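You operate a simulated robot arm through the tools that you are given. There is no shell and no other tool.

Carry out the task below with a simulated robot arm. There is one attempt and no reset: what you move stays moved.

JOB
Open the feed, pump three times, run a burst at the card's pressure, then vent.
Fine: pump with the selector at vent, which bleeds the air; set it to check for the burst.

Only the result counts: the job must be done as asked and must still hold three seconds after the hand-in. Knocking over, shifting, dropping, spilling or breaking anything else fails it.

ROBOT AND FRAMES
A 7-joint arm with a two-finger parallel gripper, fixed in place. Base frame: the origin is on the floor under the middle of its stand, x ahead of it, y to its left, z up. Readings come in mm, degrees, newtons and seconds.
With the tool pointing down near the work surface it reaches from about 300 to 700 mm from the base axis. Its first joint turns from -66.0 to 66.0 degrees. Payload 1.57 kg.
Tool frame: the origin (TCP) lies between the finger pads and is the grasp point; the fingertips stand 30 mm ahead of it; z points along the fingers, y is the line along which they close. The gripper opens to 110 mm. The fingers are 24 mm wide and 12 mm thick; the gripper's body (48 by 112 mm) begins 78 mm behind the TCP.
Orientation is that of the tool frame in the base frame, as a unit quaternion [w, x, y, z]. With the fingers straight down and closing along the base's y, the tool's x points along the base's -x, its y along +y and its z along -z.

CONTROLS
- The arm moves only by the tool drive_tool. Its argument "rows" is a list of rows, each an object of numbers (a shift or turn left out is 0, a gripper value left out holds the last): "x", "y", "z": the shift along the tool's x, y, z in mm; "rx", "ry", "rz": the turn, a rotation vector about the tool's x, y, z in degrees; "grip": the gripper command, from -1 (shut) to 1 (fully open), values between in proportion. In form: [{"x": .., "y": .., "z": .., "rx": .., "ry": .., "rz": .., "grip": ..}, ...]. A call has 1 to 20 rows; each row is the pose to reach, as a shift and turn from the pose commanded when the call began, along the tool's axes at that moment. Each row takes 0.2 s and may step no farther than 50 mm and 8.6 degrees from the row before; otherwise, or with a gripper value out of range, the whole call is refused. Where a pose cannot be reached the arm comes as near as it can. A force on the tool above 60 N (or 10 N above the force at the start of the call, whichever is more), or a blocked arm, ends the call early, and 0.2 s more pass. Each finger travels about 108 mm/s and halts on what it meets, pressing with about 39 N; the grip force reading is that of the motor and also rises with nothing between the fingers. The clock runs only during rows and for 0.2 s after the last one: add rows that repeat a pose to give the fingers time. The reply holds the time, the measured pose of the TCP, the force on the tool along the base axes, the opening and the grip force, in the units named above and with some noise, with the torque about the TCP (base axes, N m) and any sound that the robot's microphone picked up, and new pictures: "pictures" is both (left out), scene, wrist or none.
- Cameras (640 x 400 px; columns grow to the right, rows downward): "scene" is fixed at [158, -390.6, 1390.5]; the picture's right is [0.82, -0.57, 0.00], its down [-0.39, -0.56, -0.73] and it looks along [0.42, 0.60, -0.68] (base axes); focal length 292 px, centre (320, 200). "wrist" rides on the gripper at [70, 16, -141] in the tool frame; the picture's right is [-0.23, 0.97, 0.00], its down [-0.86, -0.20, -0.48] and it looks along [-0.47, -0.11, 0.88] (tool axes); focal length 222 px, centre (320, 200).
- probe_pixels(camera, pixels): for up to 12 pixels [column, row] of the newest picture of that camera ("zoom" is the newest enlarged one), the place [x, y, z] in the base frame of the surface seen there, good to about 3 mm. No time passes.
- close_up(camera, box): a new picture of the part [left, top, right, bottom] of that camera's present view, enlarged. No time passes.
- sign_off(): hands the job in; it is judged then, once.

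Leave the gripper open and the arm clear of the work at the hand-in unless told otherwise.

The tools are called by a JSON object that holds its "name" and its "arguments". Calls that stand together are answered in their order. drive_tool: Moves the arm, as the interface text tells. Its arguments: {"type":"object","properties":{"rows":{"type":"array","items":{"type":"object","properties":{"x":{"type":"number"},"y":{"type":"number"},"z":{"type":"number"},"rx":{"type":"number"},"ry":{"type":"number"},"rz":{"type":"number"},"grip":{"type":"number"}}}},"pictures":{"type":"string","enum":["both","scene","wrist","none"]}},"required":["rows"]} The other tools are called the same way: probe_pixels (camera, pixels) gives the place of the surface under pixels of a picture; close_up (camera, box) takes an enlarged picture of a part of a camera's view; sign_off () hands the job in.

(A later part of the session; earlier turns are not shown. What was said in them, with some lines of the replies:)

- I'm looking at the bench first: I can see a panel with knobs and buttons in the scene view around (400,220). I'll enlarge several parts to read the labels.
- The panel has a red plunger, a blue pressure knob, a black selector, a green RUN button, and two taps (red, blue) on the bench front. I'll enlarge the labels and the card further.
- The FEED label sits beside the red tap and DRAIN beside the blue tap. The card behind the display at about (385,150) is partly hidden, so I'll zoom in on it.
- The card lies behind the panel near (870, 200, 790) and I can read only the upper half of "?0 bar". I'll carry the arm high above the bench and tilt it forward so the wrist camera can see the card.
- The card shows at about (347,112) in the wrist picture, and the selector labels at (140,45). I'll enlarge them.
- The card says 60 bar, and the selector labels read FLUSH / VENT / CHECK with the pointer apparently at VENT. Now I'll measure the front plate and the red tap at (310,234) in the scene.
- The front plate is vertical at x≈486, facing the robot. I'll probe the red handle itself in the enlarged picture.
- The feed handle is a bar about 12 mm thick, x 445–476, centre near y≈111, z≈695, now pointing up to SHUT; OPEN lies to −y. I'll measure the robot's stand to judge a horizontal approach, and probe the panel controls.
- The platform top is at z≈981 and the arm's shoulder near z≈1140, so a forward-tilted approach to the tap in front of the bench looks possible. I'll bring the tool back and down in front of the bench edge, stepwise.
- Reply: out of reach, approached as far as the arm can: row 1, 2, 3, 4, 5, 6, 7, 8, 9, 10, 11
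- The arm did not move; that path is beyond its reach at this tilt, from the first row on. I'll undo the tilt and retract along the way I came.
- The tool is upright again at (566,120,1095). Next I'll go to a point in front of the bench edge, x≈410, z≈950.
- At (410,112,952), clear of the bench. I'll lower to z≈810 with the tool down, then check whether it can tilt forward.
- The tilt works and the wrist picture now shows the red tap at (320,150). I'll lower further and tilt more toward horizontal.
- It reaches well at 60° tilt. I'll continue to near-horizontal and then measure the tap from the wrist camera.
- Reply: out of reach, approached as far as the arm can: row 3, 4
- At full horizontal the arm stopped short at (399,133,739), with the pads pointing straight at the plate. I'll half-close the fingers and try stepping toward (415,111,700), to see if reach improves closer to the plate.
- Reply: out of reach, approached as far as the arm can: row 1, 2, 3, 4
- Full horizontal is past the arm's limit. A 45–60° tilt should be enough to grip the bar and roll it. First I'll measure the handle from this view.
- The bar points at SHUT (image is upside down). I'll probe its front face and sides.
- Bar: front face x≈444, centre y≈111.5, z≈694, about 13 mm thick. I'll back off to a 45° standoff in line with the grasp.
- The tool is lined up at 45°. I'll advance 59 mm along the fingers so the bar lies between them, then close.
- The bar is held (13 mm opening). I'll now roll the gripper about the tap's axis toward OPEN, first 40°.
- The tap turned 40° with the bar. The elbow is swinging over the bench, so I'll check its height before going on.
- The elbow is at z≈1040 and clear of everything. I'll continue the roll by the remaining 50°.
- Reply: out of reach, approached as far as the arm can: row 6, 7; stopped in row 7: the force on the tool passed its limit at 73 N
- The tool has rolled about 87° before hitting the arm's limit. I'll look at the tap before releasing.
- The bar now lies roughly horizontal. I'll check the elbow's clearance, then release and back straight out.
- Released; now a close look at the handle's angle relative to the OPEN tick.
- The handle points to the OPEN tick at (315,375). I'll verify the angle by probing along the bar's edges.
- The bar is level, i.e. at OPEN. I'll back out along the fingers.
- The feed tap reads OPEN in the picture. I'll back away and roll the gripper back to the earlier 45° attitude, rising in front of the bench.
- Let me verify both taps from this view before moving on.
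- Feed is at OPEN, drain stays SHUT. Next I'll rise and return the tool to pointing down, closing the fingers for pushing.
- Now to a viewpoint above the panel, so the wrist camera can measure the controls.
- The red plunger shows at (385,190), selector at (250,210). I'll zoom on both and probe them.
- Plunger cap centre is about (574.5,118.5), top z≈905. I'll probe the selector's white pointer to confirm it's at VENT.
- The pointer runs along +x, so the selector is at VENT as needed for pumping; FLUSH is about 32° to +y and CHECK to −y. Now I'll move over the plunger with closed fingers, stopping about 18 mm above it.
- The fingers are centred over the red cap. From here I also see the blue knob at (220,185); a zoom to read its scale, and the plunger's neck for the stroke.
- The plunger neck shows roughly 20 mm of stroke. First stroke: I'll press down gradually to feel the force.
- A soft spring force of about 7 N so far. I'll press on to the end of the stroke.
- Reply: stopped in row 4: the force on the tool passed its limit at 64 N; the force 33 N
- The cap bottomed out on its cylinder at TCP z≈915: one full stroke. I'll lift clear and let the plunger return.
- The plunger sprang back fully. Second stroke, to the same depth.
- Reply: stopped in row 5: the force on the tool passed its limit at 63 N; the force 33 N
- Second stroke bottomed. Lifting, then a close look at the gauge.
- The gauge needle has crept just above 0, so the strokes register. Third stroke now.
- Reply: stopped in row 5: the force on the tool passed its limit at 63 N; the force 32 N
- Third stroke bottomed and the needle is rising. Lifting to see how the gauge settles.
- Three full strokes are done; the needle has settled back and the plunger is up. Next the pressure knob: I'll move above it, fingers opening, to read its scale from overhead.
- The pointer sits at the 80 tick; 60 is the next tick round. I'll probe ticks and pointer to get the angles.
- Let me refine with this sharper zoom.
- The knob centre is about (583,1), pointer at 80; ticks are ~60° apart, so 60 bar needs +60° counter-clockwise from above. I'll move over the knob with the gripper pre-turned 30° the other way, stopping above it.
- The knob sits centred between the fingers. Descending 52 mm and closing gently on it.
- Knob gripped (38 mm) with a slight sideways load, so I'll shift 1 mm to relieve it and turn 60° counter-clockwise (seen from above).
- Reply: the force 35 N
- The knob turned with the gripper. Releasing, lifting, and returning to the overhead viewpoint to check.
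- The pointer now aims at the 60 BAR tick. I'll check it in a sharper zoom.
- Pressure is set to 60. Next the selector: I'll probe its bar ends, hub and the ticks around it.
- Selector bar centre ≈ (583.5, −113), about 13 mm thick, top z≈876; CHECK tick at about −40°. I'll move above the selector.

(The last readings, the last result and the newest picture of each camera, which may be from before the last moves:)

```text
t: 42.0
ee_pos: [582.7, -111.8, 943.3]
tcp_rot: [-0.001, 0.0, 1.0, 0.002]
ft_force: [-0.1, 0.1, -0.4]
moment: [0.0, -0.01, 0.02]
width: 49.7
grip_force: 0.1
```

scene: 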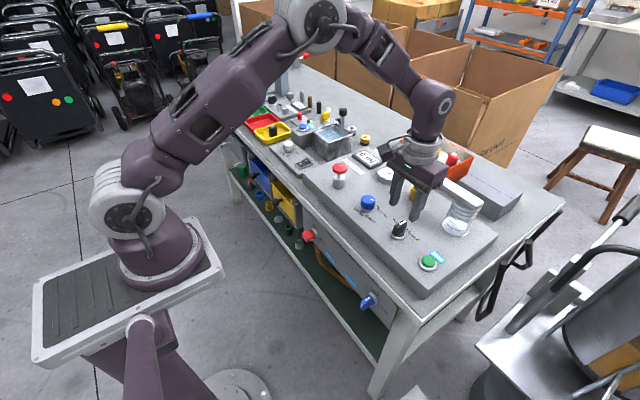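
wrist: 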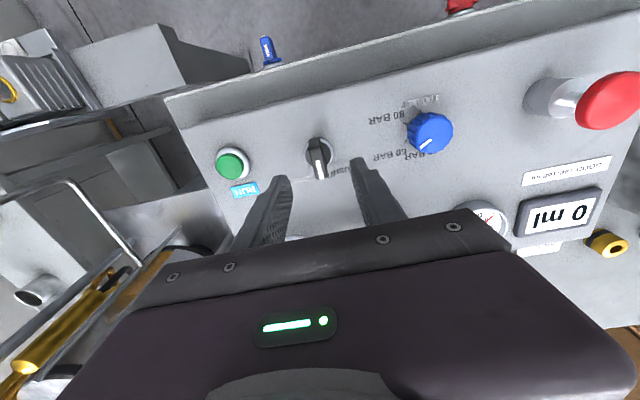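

Lined up. Descending 59 mm and closing on the bar.

{"name": "drive_tool", "arguments": {"rows": [{"z": 22, "grip": -0.1}, {"z": 42, "grip": -0.1}, {"z": 59, "grip": -0.1}, {"z": 59, "grip": -0.6}, {"z": 59, "grip": -1}, {"z": 59, "grip": -1}], "pictures": "both"}}

```text
t: 43.4
ee_pos: [583.8, -114.7, 885.4]
tcp_rot: [0.001, 0.0, 1.0, 0.001]
ft_force: [1.2, -18.5, -9.4]
moment: [-0.51, -0.9, 0.01]
width: 12.9
grip_force: 30.0
```

scene: 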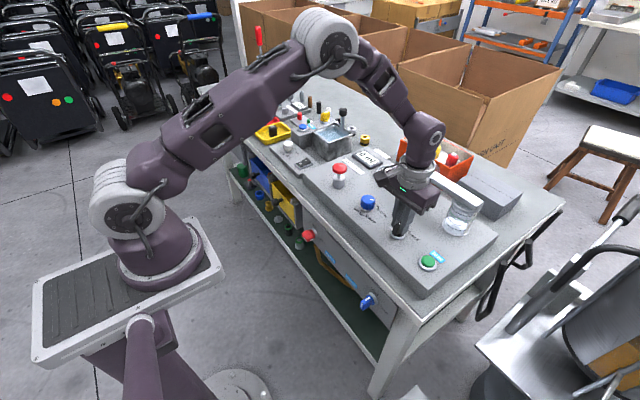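
wrist: 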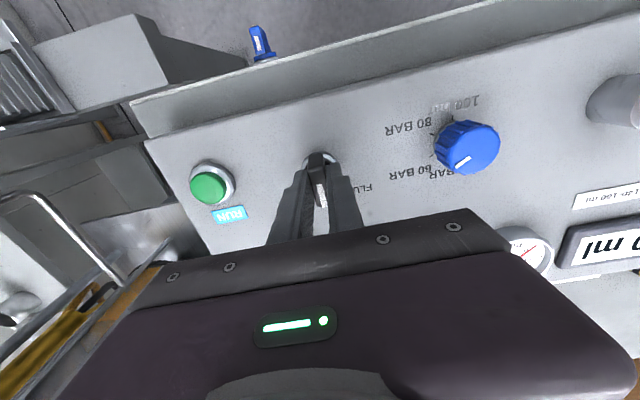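

Bar held (12.9 mm). Relieving the side load by 1 mm and turning 40° clockwise toward CHECK.

{"name": "drive_tool", "arguments": {"rows": [{"y": -1, "grip": -1}, {"y": -1, "rz": 8, "grip": -1}, {"y": -1, "rz": 16, "grip": -1}, {"y": -1, "rz": 24, "grip": -1}, {"y": -1, "rz": 32, "grip": -1}, {"y": -1, "rz": 40, "grip": -1}], "pictures": "both"}}

{"name": "close_up", "arguments": {"camera": "wrist", "box": [240, 130, 400, 240]}}

```text
t: 44.8
ee_pos: [583.8, -113.4, 884.7]
tcp_rot: [0.0, 0.343, 0.939, 0.002]
ft_force: [4.6, -23.3, -4.4]
moment: [-1.04, -0.19, -0.02]
width: 13.0
grip_force: 30.3
```

scene: 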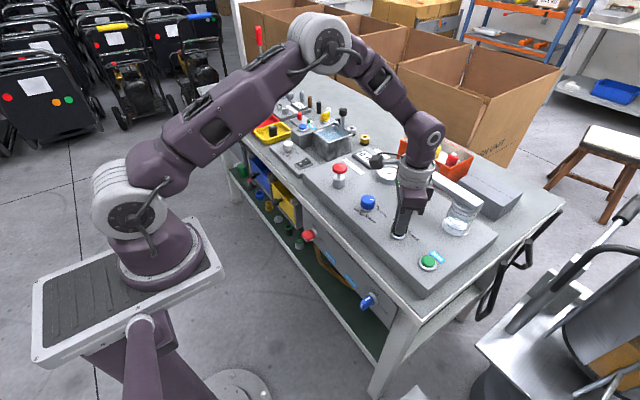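
wrist: 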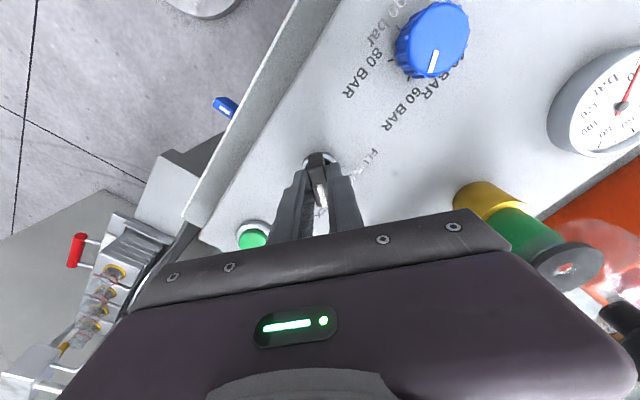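

```text
3.64 times, centred on (320, 185) of wrist
```

zoom: 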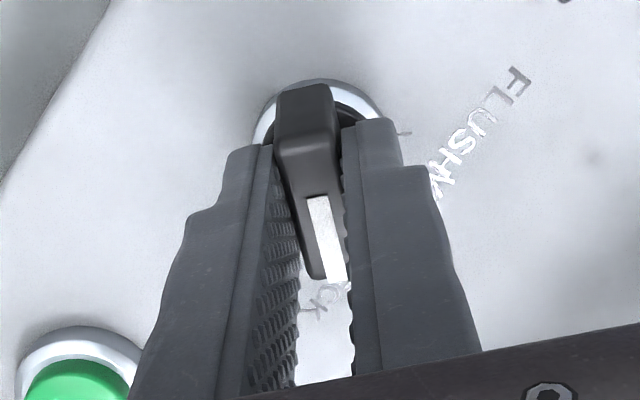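

Turned 40°. Releasing and lifting to inspect the pointer.

{"name": "drive_tool", "arguments": {"rows": [{"grip": -0.5}, {"grip": -0.1}, {"z": -30, "grip": -0.1}, {"z": -60, "grip": -0.1}, {"z": -90, "rz": -8, "grip": -0.1}, {"z": -126, "rz": -16, "grip": -0.1}, {"z": -126, "rz": -24, "grip": -0.1}, {"z": -126, "rz": -32, "grip": -0.1}, {"z": -126, "rz": -40, "grip": -0.1}], "pictures": "none"}}

{"name": "drive_tool", "arguments": {"rows": [{"x": -28, "grip": -0.1}, {"x": -55, "y": -15, "grip": -0.1}], "pictures": "both"}}

{"name": "close_up", "arguments": {"camera": "wrist", "box": [270, 40, 390, 130]}}

```text
t: 46.8
ee_pos: [583.6, -113.4, 1010.8]
tcp_rot: [0.0, -0.002, 1.0, 0.001]
ft_force: [0.5, -0.3, 0.0]
moment: [-0.01, -0.03, 0.01]
width: 49.6
grip_force: 0.1
```

```text
t: 47.4
ee_pos: [639.8, -128.9, 1011.5]
tcp_rot: [0.0, 0.0, 1.0, 0.002]
ft_force: [0.0, -0.9, 0.3]
moment: [0.05, 0.01, 0.03]
width: 49.6
grip_force: 0.0
```

scene: 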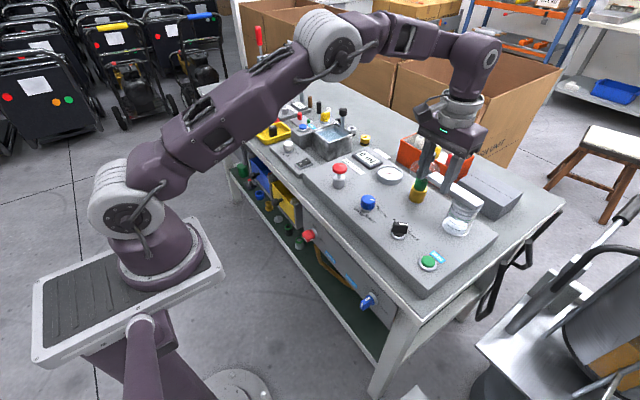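
wrist: 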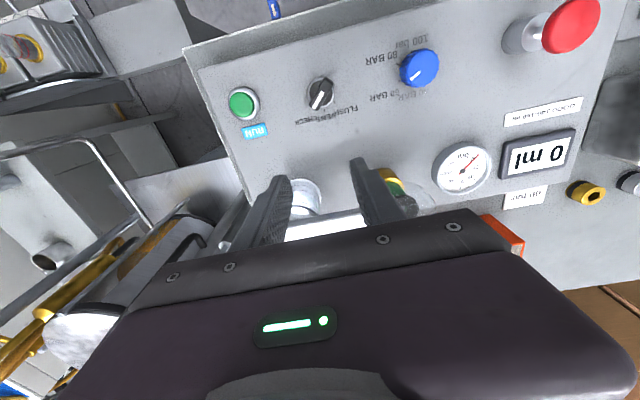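

```text
4.44 times, centred on (330, 85) of wrist
```

zoom: 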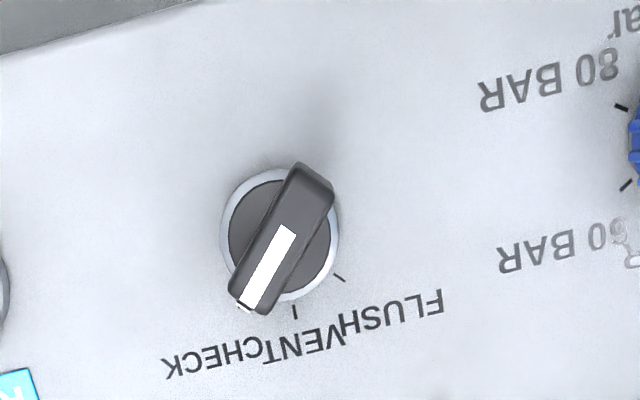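

Interesting: the pointer is off toward CHECK and the gauge at (462,167) may have moved. I'll probe the pointer and look at the gauge.

{"name": "probe_pixels", "arguments": {"camera": "zoom", "pixels": [[286, 230], [249, 301], [295, 311], [340, 277], [300, 180], [250, 290], [320, 190], [267, 265], [245, 307], [280, 175], [330, 250], [228, 240]]}}

{"name": "close_up", "arguments": {"camera": "wrist", "box": [425, 130, 585, 230]}}

{"name": "close_up", "arguments": {"camera": "scene", "box": [360, 145, 480, 285]}}

```text
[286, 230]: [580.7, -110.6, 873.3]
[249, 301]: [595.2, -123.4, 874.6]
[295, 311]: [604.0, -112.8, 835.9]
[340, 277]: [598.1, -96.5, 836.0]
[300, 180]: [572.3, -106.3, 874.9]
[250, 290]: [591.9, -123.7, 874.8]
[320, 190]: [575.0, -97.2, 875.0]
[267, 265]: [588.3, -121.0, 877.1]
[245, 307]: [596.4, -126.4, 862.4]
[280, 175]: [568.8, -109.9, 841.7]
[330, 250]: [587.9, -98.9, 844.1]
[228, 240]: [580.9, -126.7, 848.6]
```

```text
4.00 times, centred on (505, 180) of wrist
```

zoom: 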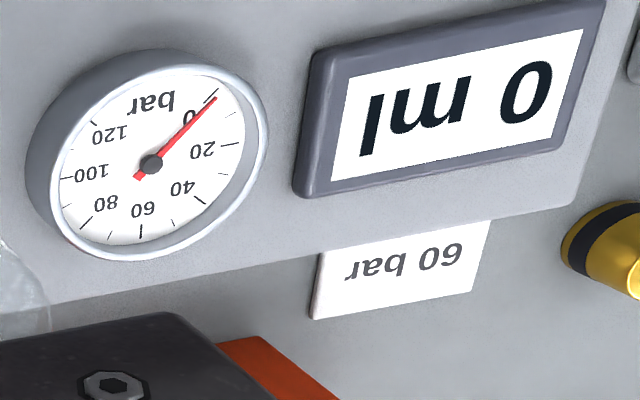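

```text
2.86 times, centred on (420, 215) of scene
```

zoom: 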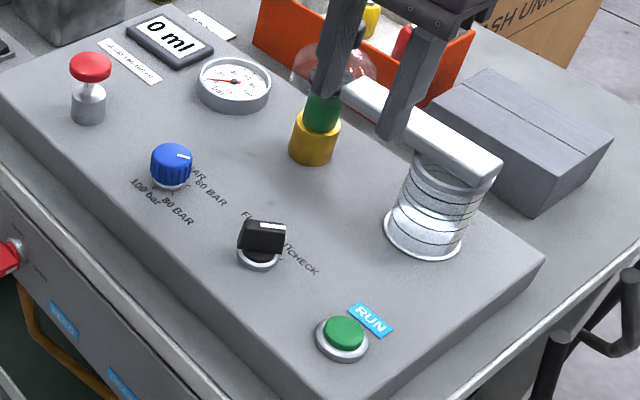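

The gauge rests near 0 and the pointer is about −41°, at the CHECK mark. Next RUN: I'll probe the green button at wrist (242,103).

{"name": "close_up", "arguments": {"camera": "wrist", "box": [215, 70, 285, 140]}}

{"name": "probe_pixels", "arguments": {"camera": "wrist", "pixels": [[242, 103], [232, 103], [252, 103], [242, 93], [242, 113], [262, 103]]}}

```text
5.71 times, centred on (250, 105) of wrist
```

zoom: 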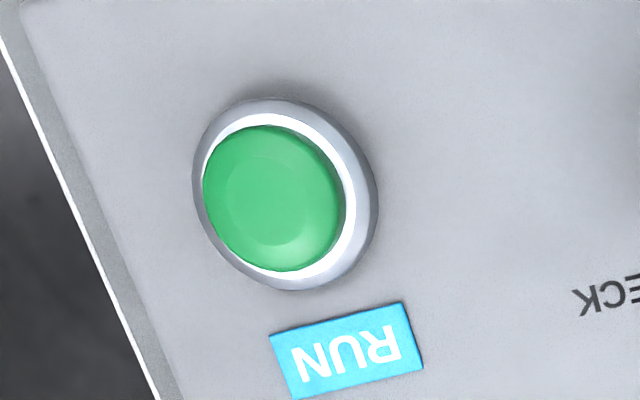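

```text
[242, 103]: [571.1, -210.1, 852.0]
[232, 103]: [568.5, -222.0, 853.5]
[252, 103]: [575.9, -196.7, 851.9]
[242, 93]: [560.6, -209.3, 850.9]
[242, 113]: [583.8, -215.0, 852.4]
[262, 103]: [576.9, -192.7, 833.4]
```

Button centre ≈ (572, −210.5), top z≈852. Closing the fingers and moving to about 28 mm above it.

{"name": "drive_tool", "arguments": {"rows": [{"x": 17, "y": -20, "grip": -1}, {"x": 34, "y": -41, "grip": -1}, {"x": 51, "y": -61, "z": 20, "grip": -1}, {"x": 67.8, "y": -81.6, "z": 50, "grip": -1}, {"x": 67.8, "y": -81.6, "z": 85, "grip": -1}, {"x": 67.8, "y": -81.6, "z": 101, "grip": -1}], "pictures": "both"}}

```text
t: 48.8
ee_pos: [570.6, -209.9, 908.3]
tcp_rot: [0.002, 0.0, 1.0, 0.002]
ft_force: [-0.3, 0.4, -0.2]
moment: [0.01, -0.01, 0.01]
width: 0.0
grip_force: 22.1
```

scene: 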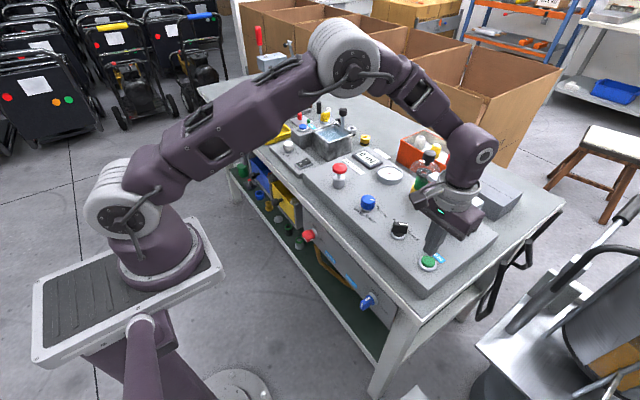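
wrist: 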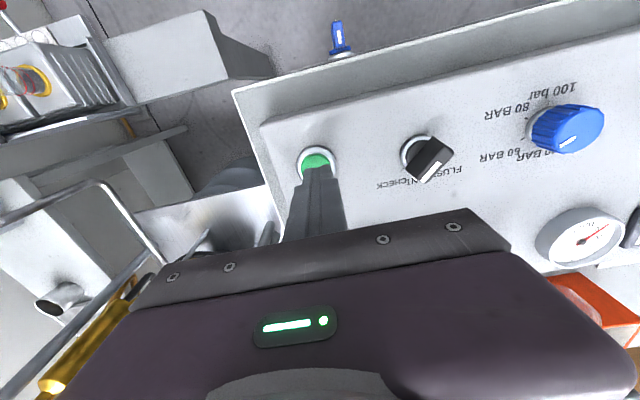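

Centred over the green button. Pressing RUN once and lifting off.

{"name": "drive_tool", "arguments": {"rows": [{"z": 18, "grip": -1}, {"z": 25, "grip": -1}, {"z": 29, "grip": -1}, {"z": 32, "grip": -1}, {"z": 20, "grip": -1}, {"z": 5, "grip": -1}], "pictures": "both"}}

{"name": "close_up", "arguments": {"camera": "scene", "box": [340, 140, 420, 200]}}

```text
t: 50.2
ee_pos: [571.8, -208.9, 904.8]
tcp_rot: [0.0, 0.0, 1.0, 0.001]
ft_force: [0.1, -0.2, 0.4]
moment: [0.01, 0.04, -0.01]
width: 0.0
grip_force: 21.8
heard: click
```

scene: 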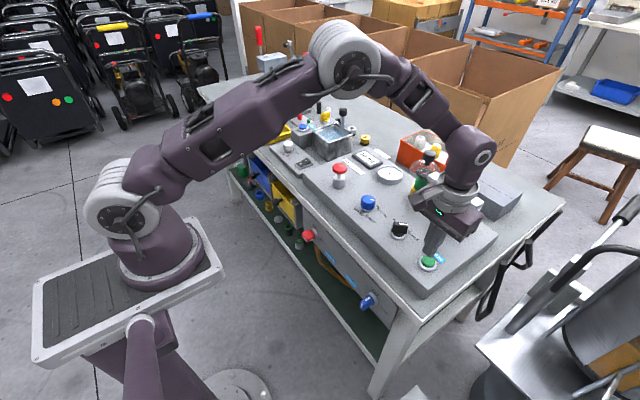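
wrist: 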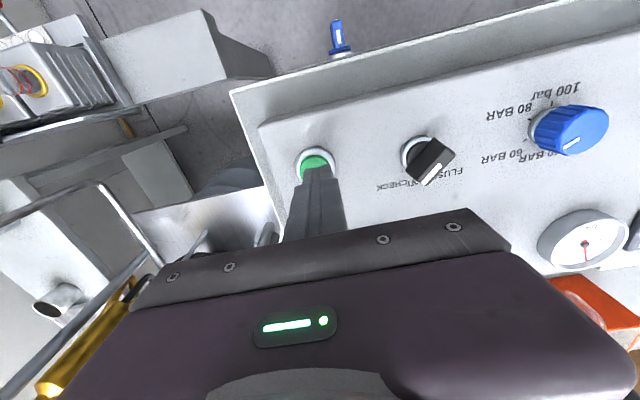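

```text
6.67 times, centred on (380, 170) of scene
```

zoom: 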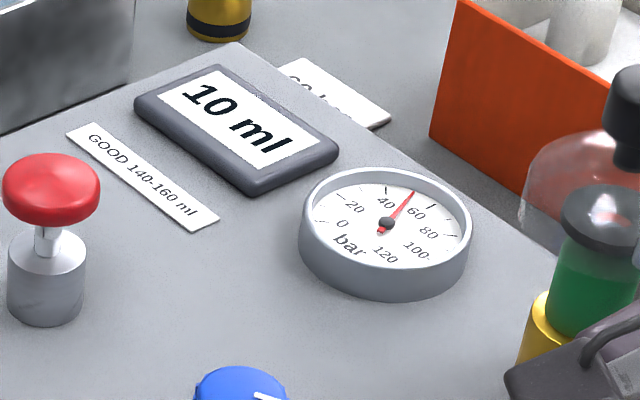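

RUN clicked; the gauge is climbing toward 60 and the display shows 10 ml. I'll raise the tool a little and wait while the burst runs.

{"name": "drive_tool", "arguments": {"rows": [{"z": -20, "grip": -1}, {"z": -45, "grip": -1}, {"z": -45, "grip": -1}, {"z": -45, "grip": -1}, {"z": -45, "grip": -1}], "pictures": "both"}}

{"name": "close_up", "arguments": {"camera": "scene", "box": [340, 140, 420, 200]}}

```text
t: 51.4
ee_pos: [571.5, -209.3, 950.8]
tcp_rot: [0.001, 0.0, 1.0, 0.002]
ft_force: [0.5, -0.2, 0.0]
moment: [0.03, -0.03, 0.02]
width: 0.0
grip_force: 21.2
```

scene: 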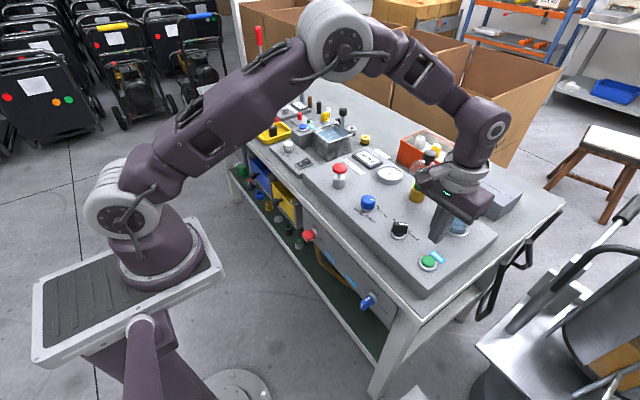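
wrist: 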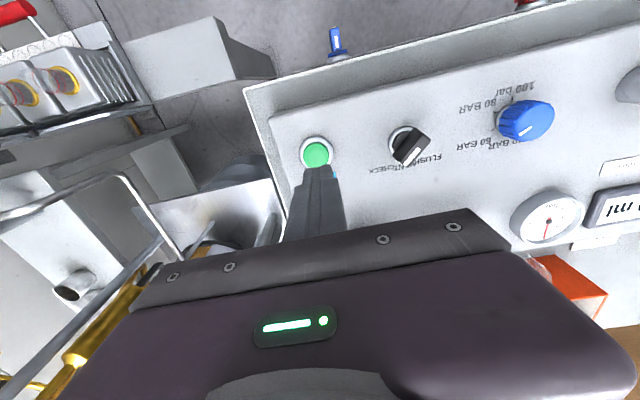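

```text
6.67 times, centred on (380, 170) of scene
```

zoom: 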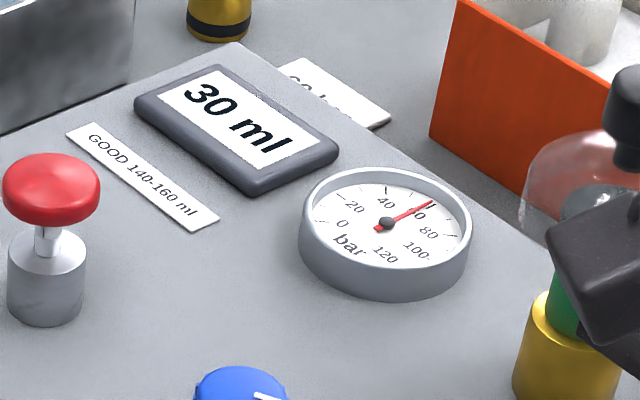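

Pressure holds at 60 bar and the volume counts up (30 ml, ~17 ml/s). While it runs I'll position the open fingers around the selector, without touching it, ready for venting.

{"name": "drive_tool", "arguments": {"rows": [{"x": -3, "y": 20, "rz": 8, "grip": -0.1}, {"x": -5, "y": 40, "rz": 16, "grip": -0.1}, {"x": -8, "y": 60, "rz": 24, "grip": -0.1}, {"x": -10, "y": 80, "rz": 32, "grip": -0.1}, {"x": -12, "y": 95.5, "z": 6, "rz": 40, "grip": -0.1}, {"x": -12, "y": 95.5, "z": 20, "rz": 40, "grip": -0.1}], "pictures": "both"}}

{"name": "close_up", "arguments": {"camera": "scene", "box": [340, 140, 420, 200]}}

```text
t: 52.8
ee_pos: [582.0, -115.3, 929.1]
tcp_rot: [0.0, 0.343, 0.939, 0.002]
ft_force: [-0.2, 0.0, -0.1]
moment: [0.01, 0.02, 0.0]
width: 49.7
grip_force: 0.0
```

scene: 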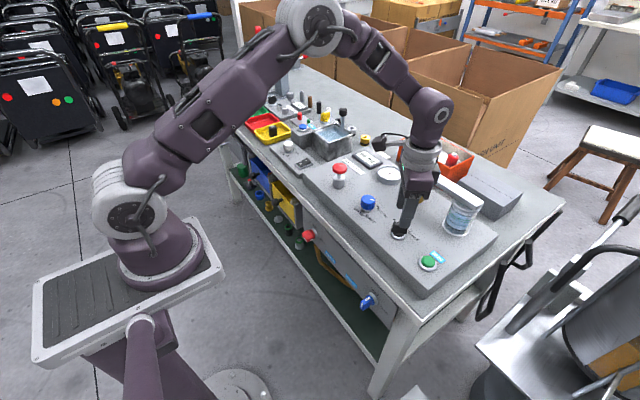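
wrist: 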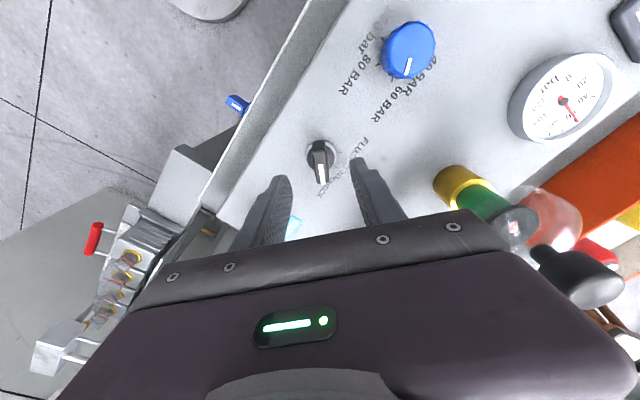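

```text
6.67 times, centred on (380, 170) of scene
```

zoom: 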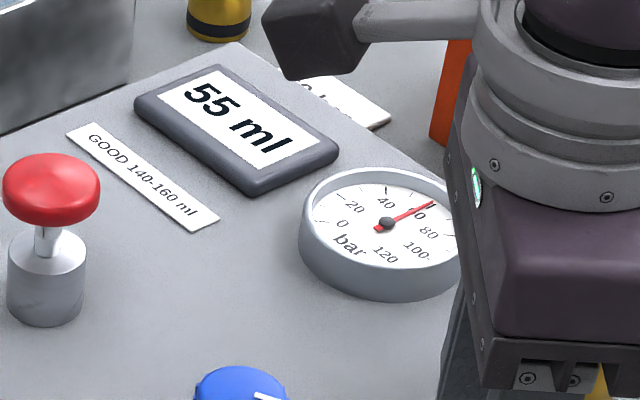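

55 ml at t=52.8. Lowering the open fingers around the selector bar while waiting.

{"name": "drive_tool", "arguments": {"rows": [{"z": 16, "grip": -0.1}, {"z": 32, "grip": -0.1}, {"z": 45, "grip": -0.1}], "pictures": "both"}}

{"name": "close_up", "arguments": {"camera": "scene", "box": [340, 140, 420, 200]}}

```text
t: 53.6
ee_pos: [585.1, -115.4, 883.3]
tcp_rot: [0.0, 0.342, 0.94, 0.003]
ft_force: [0.6, 0.5, -1.2]
moment: [0.01, 0.02, 0.01]
width: 49.4
grip_force: 0.1
```

scene: 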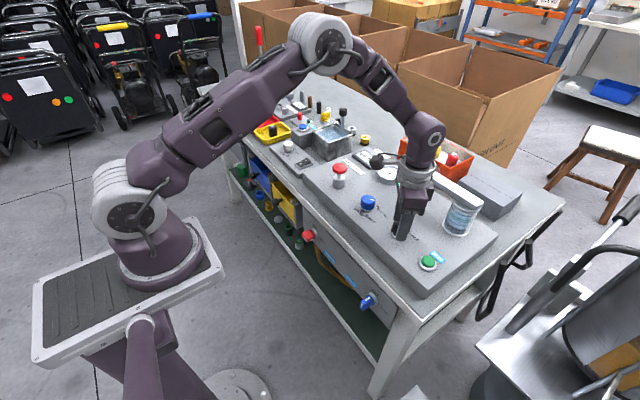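
wrist: 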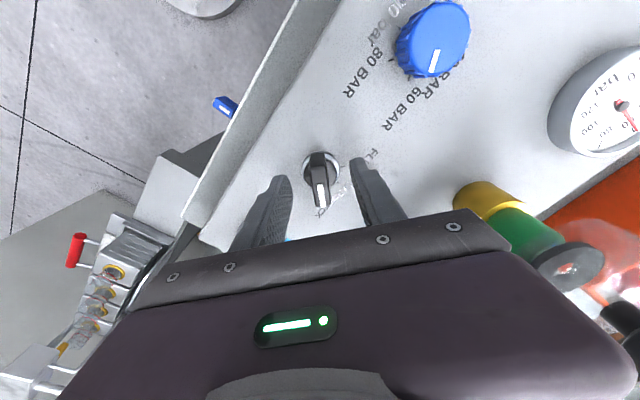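

```text
6.67 times, centred on (380, 170) of scene
```

zoom: 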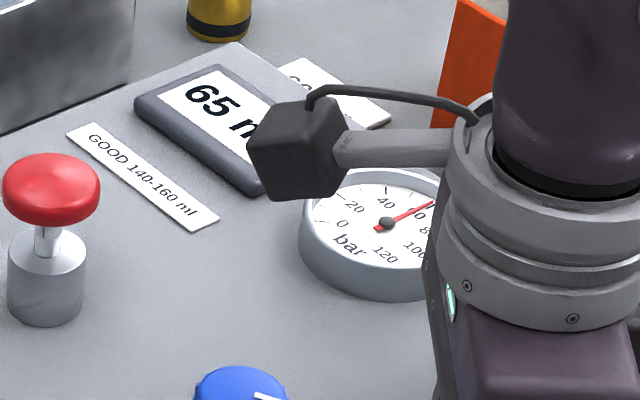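

65 ml, display still legible. I'll wait 3 s holding this pose.

{"name": "drive_tool", "arguments": {"rows": [{"z": 0, "grip": -0.1}, {"z": 0, "grip": -0.1}, {"z": 0, "grip": -0.1}, {"z": 0, "grip": -0.1}, {"z": 0, "grip": -0.1}, {"z": 0, "grip": -0.1}, {"z": 0, "grip": -0.1}, {"z": 0, "grip": -0.1}, {"z": 0, "grip": -0.1}, {"z": 0, "grip": -0.1}, {"z": 0, "grip": -0.1}, {"z": 0, "grip": -0.1}, {"z": 0, "grip": -0.1}, {"z": 0, "grip": -0.1}], "pictures": "scene"}}

{"name": "close_up", "arguments": {"camera": "scene", "box": [340, 140, 420, 200]}}

```text
t: 56.6
ee_pos: [584.3, -114.7, 884.2]
tcp_rot: [-0.001, 0.342, 0.94, 0.003]
ft_force: [-0.4, -0.3, 0.3]
moment: [-0.02, 0.01, 0.01]
width: 49.4
grip_force: 0.0
```

scene: 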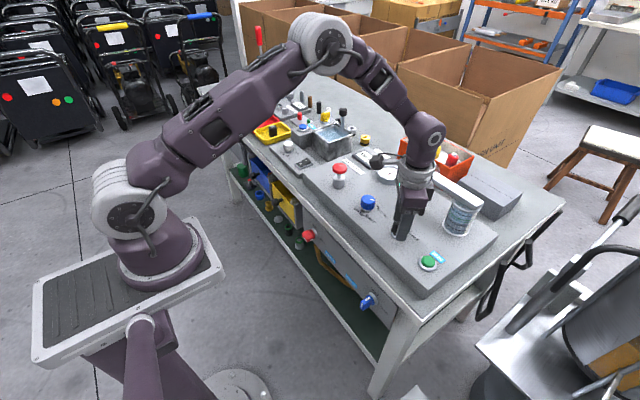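

```text
6.67 times, centred on (380, 170) of scene
```

zoom: 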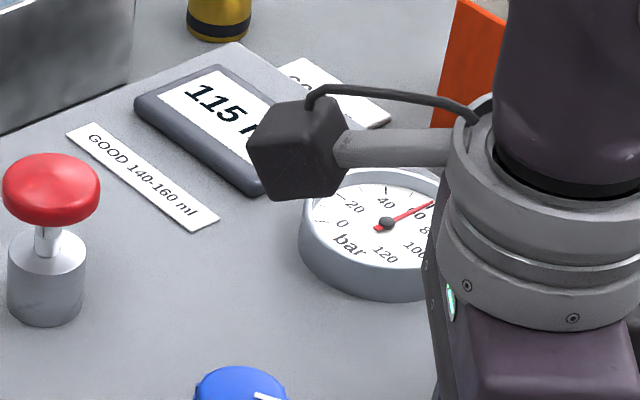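

115 ml. Waiting to about 145 ml to see whether it stops by itself.

{"name": "drive_tool", "arguments": {"rows": [{"z": 0, "grip": -0.1}, {"z": 0, "grip": -0.1}, {"z": 0, "grip": -0.1}, {"z": 0, "grip": -0.1}, {"z": 0, "grip": -0.1}, {"z": 0, "grip": -0.1}, {"z": 0, "grip": -0.1}, {"z": 0, "grip": -0.1}], "pictures": "scene"}}

{"name": "close_up", "arguments": {"camera": "scene", "box": [340, 140, 420, 200]}}

```text
t: 58.4
ee_pos: [584.1, -114.1, 884.1]
tcp_rot: [-0.001, 0.342, 0.94, 0.002]
ft_force: [-0.3, -0.3, 0.5]
moment: [-0.03, 0.06, 0.03]
width: 49.5
grip_force: 0.1
```

scene: 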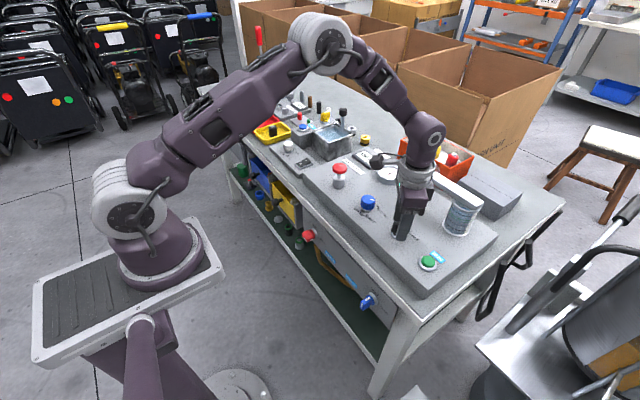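

```text
6.67 times, centred on (380, 170) of scene
```

zoom: 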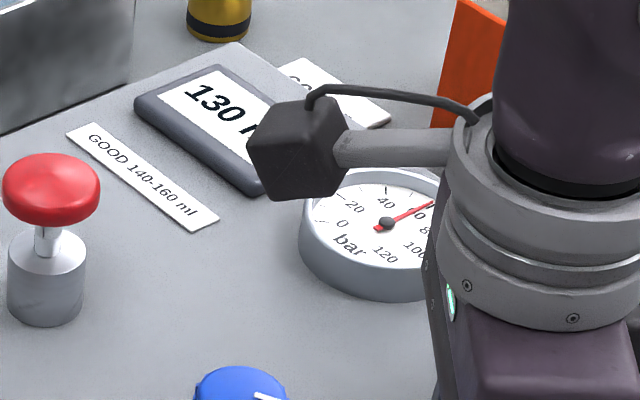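

130 ml at t=58.4, less than the rate predicted. A short wait shows whether it has stopped.

{"name": "drive_tool", "arguments": {"rows": [{"z": 0, "grip": -0.1}, {"z": 0, "grip": -0.1}], "pictures": "scene"}}

{"name": "close_up", "arguments": {"camera": "scene", "box": [340, 140, 420, 200]}}

```text
t: 59.0
ee_pos: [583.5, -114.2, 884.1]
tcp_rot: [-0.001, 0.342, 0.94, 0.002]
ft_force: [-0.5, 0.4, -0.2]
moment: [0.0, 0.02, 0.0]
width: 49.3
grip_force: 0.0
```

scene: 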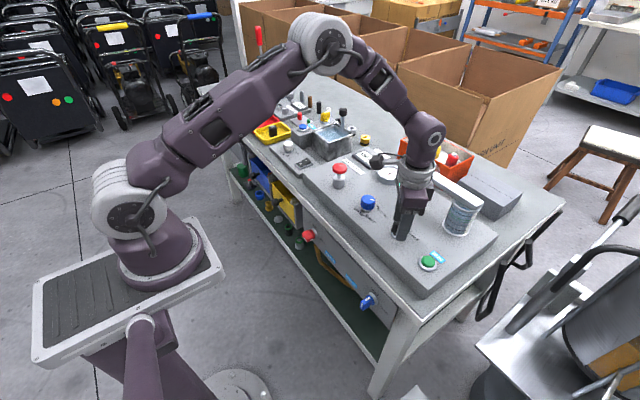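

```text
6.67 times, centred on (380, 170) of scene
```

zoom: 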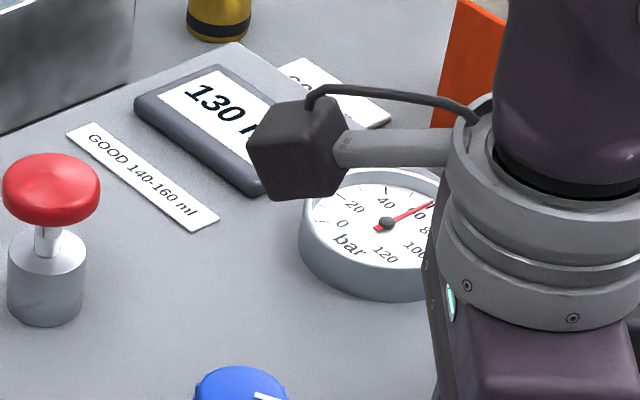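

The burst has ended by itself at 130 ml with 60 bar still on the gauge. That is simply the burst's reading; what is left is to vent. I'll close on the selector bar.

{"name": "drive_tool", "arguments": {"rows": [{"z": 0, "grip": -0.6}, {"z": 0, "grip": -1}, {"z": 0, "grip": -1}], "pictures": "wrist"}}

```text
t: 59.8
ee_pos: [583.9, -113.9, 884.4]
tcp_rot: [0.001, 0.343, 0.939, 0.001]
ft_force: [1.2, 3.0, 0.5]
moment: [-0.19, 0.46, 0.01]
width: 12.7
grip_force: 30.2
```

wrist: 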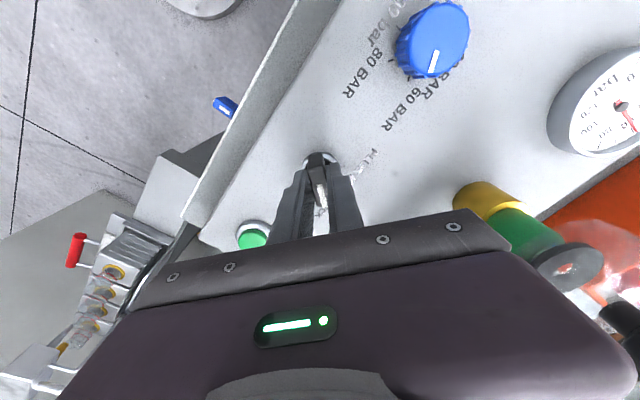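

Clean grip, almost no side load. Turning 40° back to VENT.

{"name": "drive_tool", "arguments": {"rows": [{"rz": -8, "grip": -1}, {"rz": -16, "grip": -1}, {"rz": -24, "grip": -1}, {"rz": -32, "grip": -1}, {"rz": -40, "grip": -1}], "pictures": "both"}}

{"name": "close_up", "arguments": {"camera": "scene", "box": [340, 140, 420, 200]}}

```text
t: 61.0
ee_pos: [584.7, -114.5, 885.4]
tcp_rot: [0.001, -0.002, 1.0, 0.002]
ft_force: [8.6, -4.8, -6.8]
moment: [-0.42, 0.22, 0.0]
width: 13.0
grip_force: 29.4
```

scene: 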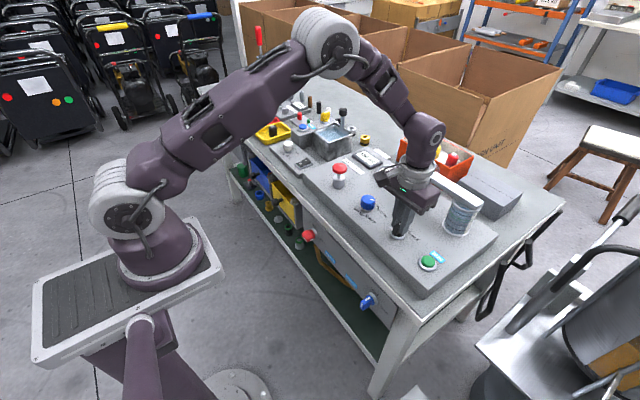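
wrist: 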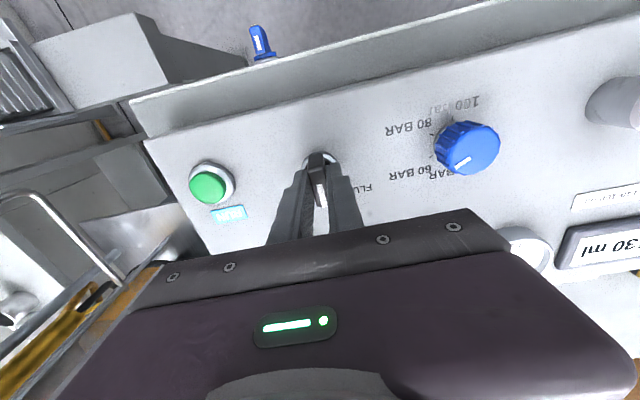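

```text
6.67 times, centred on (380, 170) of scene
```

zoom: 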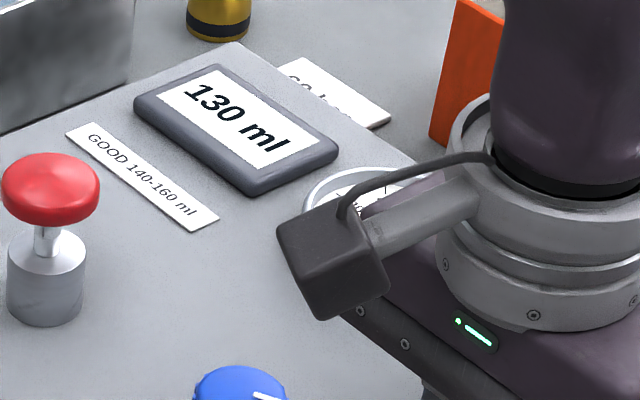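

The selector is back at VENT; the display holds 130 ml. Releasing and lifting clear, then checking the gauge and pointer.

{"name": "drive_tool", "arguments": {"rows": [{"grip": -0.5}, {"grip": -0.1}, {"z": -30, "grip": -0.1}, {"z": -65, "grip": -0.1}, {"z": -100, "grip": -0.1}, {"z": -126, "grip": -0.1}, {"x": -28, "y": -7, "z": -126, "grip": -0.1}, {"x": -55, "y": -15, "z": -126, "grip": -0.1}], "pictures": "both"}}

{"name": "close_up", "arguments": {"camera": "scene", "box": [340, 140, 420, 200]}}

{"name": "close_up", "arguments": {"camera": "wrist", "box": [270, 40, 390, 130]}}

{"name": "close_up", "arguments": {"camera": "wrist", "box": [425, 130, 585, 230]}}

```text
t: 62.8
ee_pos: [638.0, -130.1, 1010.3]
tcp_rot: [-0.001, 0.001, 1.0, 0.003]
ft_force: [-0.4, -0.2, 0.3]
moment: [-0.02, 0.0, -0.01]
width: 49.5
grip_force: 0.1
```

scene: 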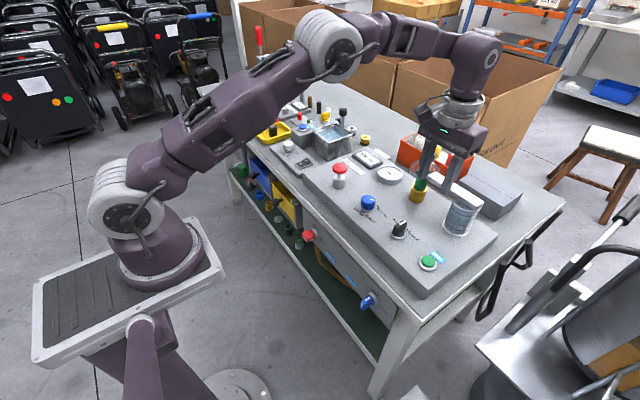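
wrist: 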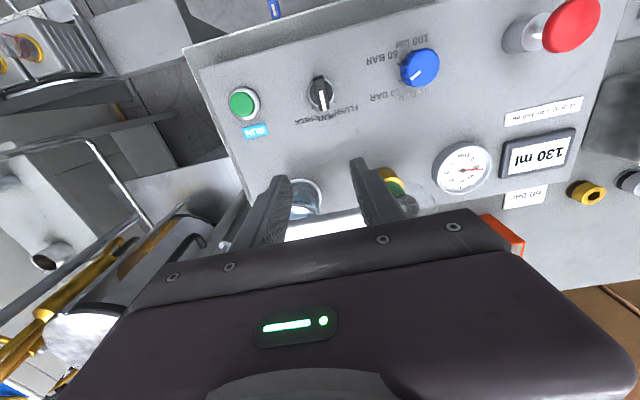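

```text
6.67 times, centred on (380, 170) of scene
```

zoom: 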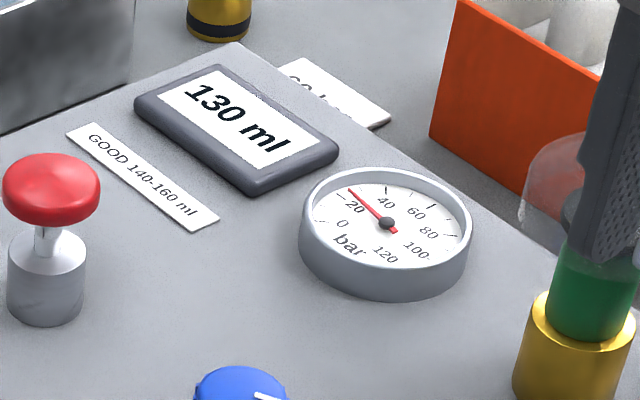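

```text
4.44 times, centred on (330, 85) of wrist
```

zoom: 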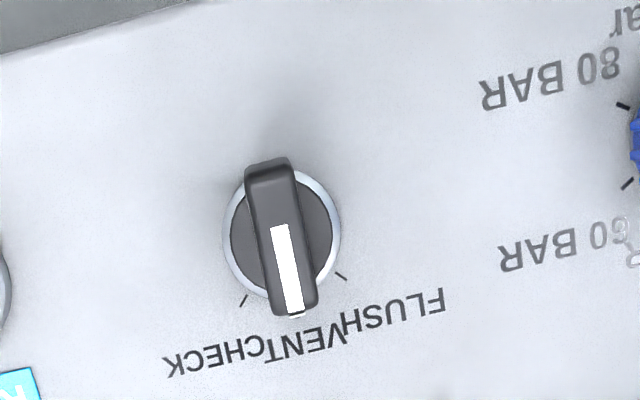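

```text
4.00 times, centred on (505, 180) of wrist
```

zoom: 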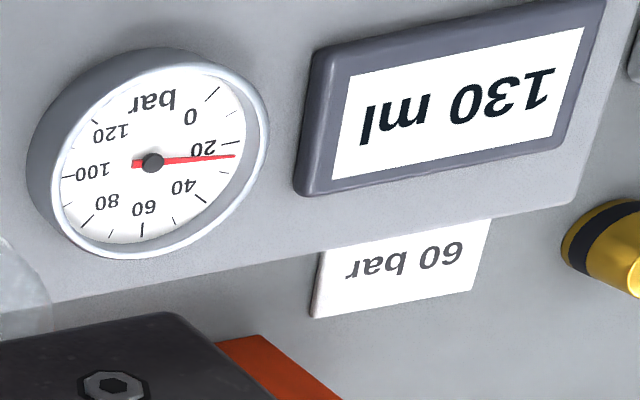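

The selector points at VENT and the gauge is falling (≈24 bar). I'll move the arm up and clear with the gripper open and wait for the pressure to drop to zero.

{"name": "drive_tool", "arguments": {"rows": [{"z": -40, "grip": 0.5}, {"z": -80, "grip": 1}, {"x": 30, "z": -110, "grip": 1}, {"x": 70, "z": -130, "grip": 1}, {"x": 110, "z": -150, "grip": 1}, {"x": 150, "z": -160, "grip": 1}, {"x": 180, "z": -170, "grip": 1}, {"x": 180, "z": -170, "grip": 1}, {"x": 180, "z": -170, "grip": 1}, {"x": 180, "z": -170, "grip": 1}, {"x": 180, "z": -170, "grip": 1}, {"x": 180, "z": -170, "grip": 1}, {"x": 180, "z": -170, "grip": 1}, {"x": 180, "z": -170, "grip": 1}], "pictures": "both"}}

{"name": "close_up", "arguments": {"camera": "scene", "box": [340, 140, 420, 200]}}

{"name": "close_up", "arguments": {"camera": "scene", "box": [290, 150, 500, 320]}}

```text
t: 65.8
ee_pos: [458.7, -131.0, 1180.6]
tcp_rot: [0.002, 0.0, 1.0, 0.002]
ft_force: [-0.2, -0.8, 0.7]
moment: [0.01, 0.02, -0.02]
width: 109.9
grip_force: 0.0
```

scene: 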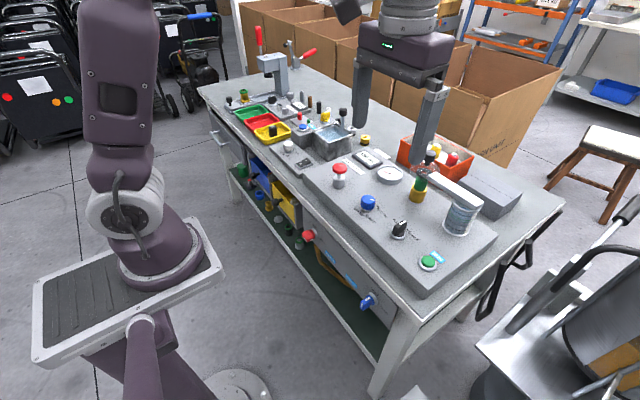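
wrist: 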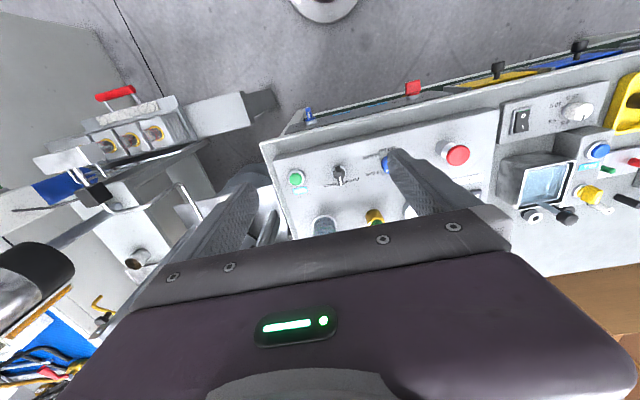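

```text
6.67 times, centred on (380, 170) of scene
```

zoom: 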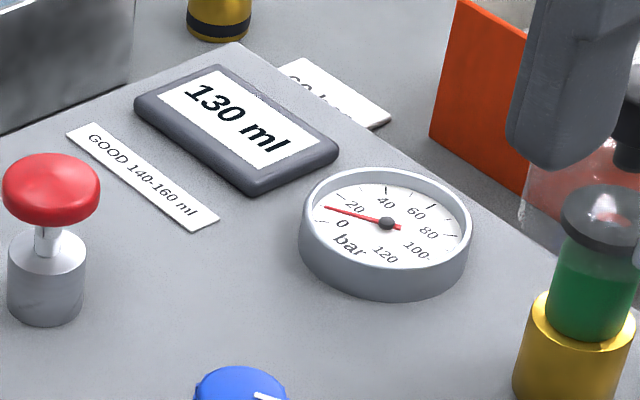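

```text
2.35 times, centred on (395, 235) of scene
```

zoom: 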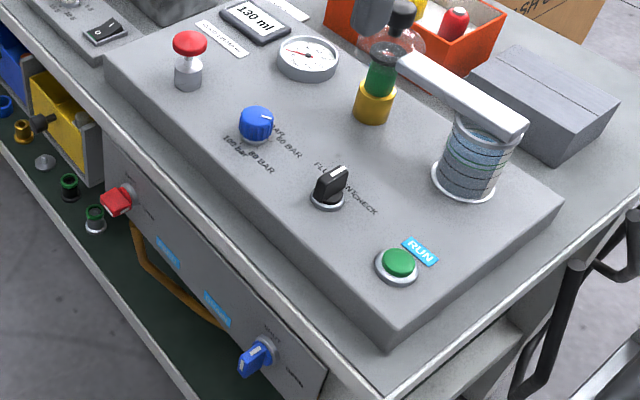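

Pressure is still bleeding down (about 10 bar). I'll wait a few more seconds with the arm held clear.

{"name": "drive_tool", "arguments": {"rows": [{"grip": 1}, {"grip": 1}, {"grip": 1}, {"grip": 1}, {"grip": 1}, {"grip": 1}, {"grip": 1}, {"grip": 1}, {"grip": 1}, {"grip": 1}, {"grip": 1}, {"grip": 1}, {"grip": 1}, {"grip": 1}, {"grip": 1}, {"grip": 1}, {"grip": 1}, {"grip": 1}, {"grip": 1}, {"grip": 1}], "pictures": "scene"}}

{"name": "close_up", "arguments": {"camera": "scene", "box": [375, 160, 415, 190]}}

{"name": "close_up", "arguments": {"camera": "scene", "box": [290, 215, 354, 255]}}

```text
t: 70.0
ee_pos: [459.1, -131.6, 1180.5]
tcp_rot: [0.002, 0.0, 1.0, 0.002]
ft_force: [1.4, 0.1, -0.5]
moment: [0.02, 0.0, -0.01]
width: 109.8
grip_force: 0.1
```

scene: 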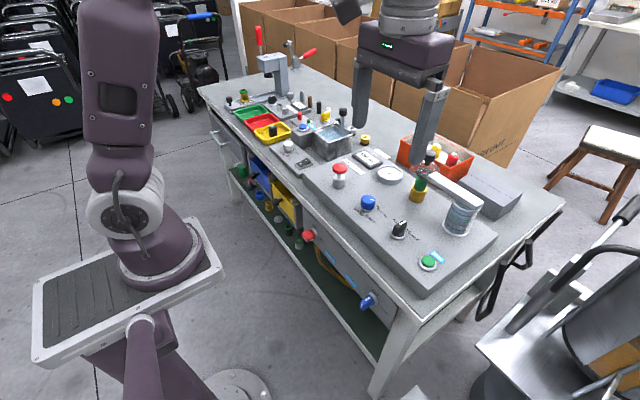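

```text
13.33 times, centred on (395, 175) of scene
```

zoom: 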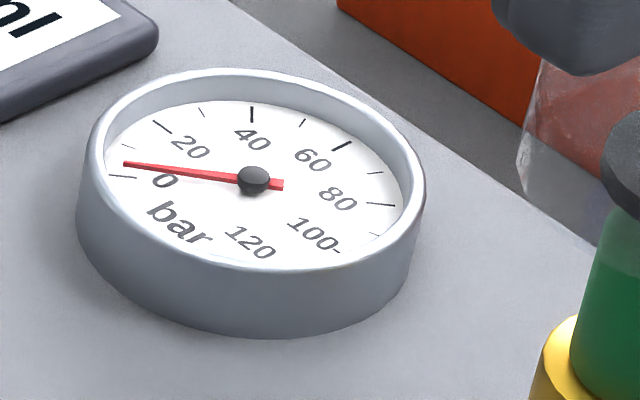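

```text
10.00 times, centred on (322, 235) of scene
```

zoom: 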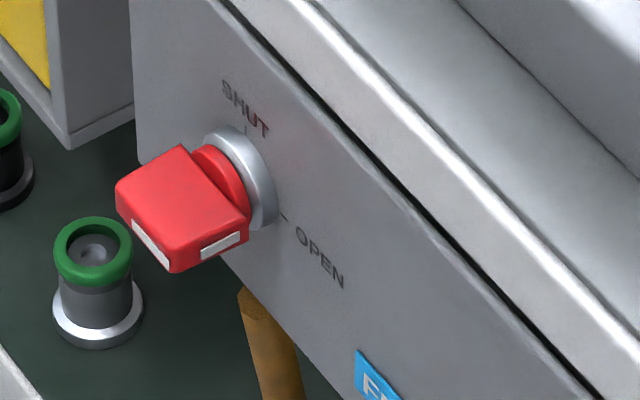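

Final state: feed at OPEN, three full pump strokes made at VENT, the knob set to 60 BAR, one burst run at CHECK. The selector is now back at VENT and the gauge needle at its rest position. The arm is clear and the gripper open, so I'm handing in.

{"name": "sign_off", "arguments": {}}

```text
The job is handed in.
```

I completed the whole sequence and handed the job in, but the burst read 130 ml, below the panel's "GOOD 140-160 ml" range.

| Step | What was done | Check |
|---|---|---|
| Feed | Turned the red tap from SHUT to OPEN | The handle is level and points at OPEN. The drain tap stayed SHUT. |
| Pump | Three full plunger strokes with the selector at VENT | Each stroke bottomed out and the plunger sprang back fully. |
| Pressure | Set the knob from 80 to 60 BAR | The card behind the display says 60 bar. |
| Burst | Selector to CHECK, RUN pressed once | The gauge reached about 60 bar and held there. The burst stopped by itself at 130 ml. |
| Vent | Selector back to VENT | The gauge fell to its rest position. |

I can't tell whether the low reading comes from the part under test or from air left in the line. The rig shows no stroke count, so I judged the three strokes from plunger travel and the gauge. The gauge showed no movement on the first stroke and small movements on the second and third. I left it at three strokes and one burst, as the job asked.

Nothing else was touched. The arm is clear of the bench and the gripper is open.
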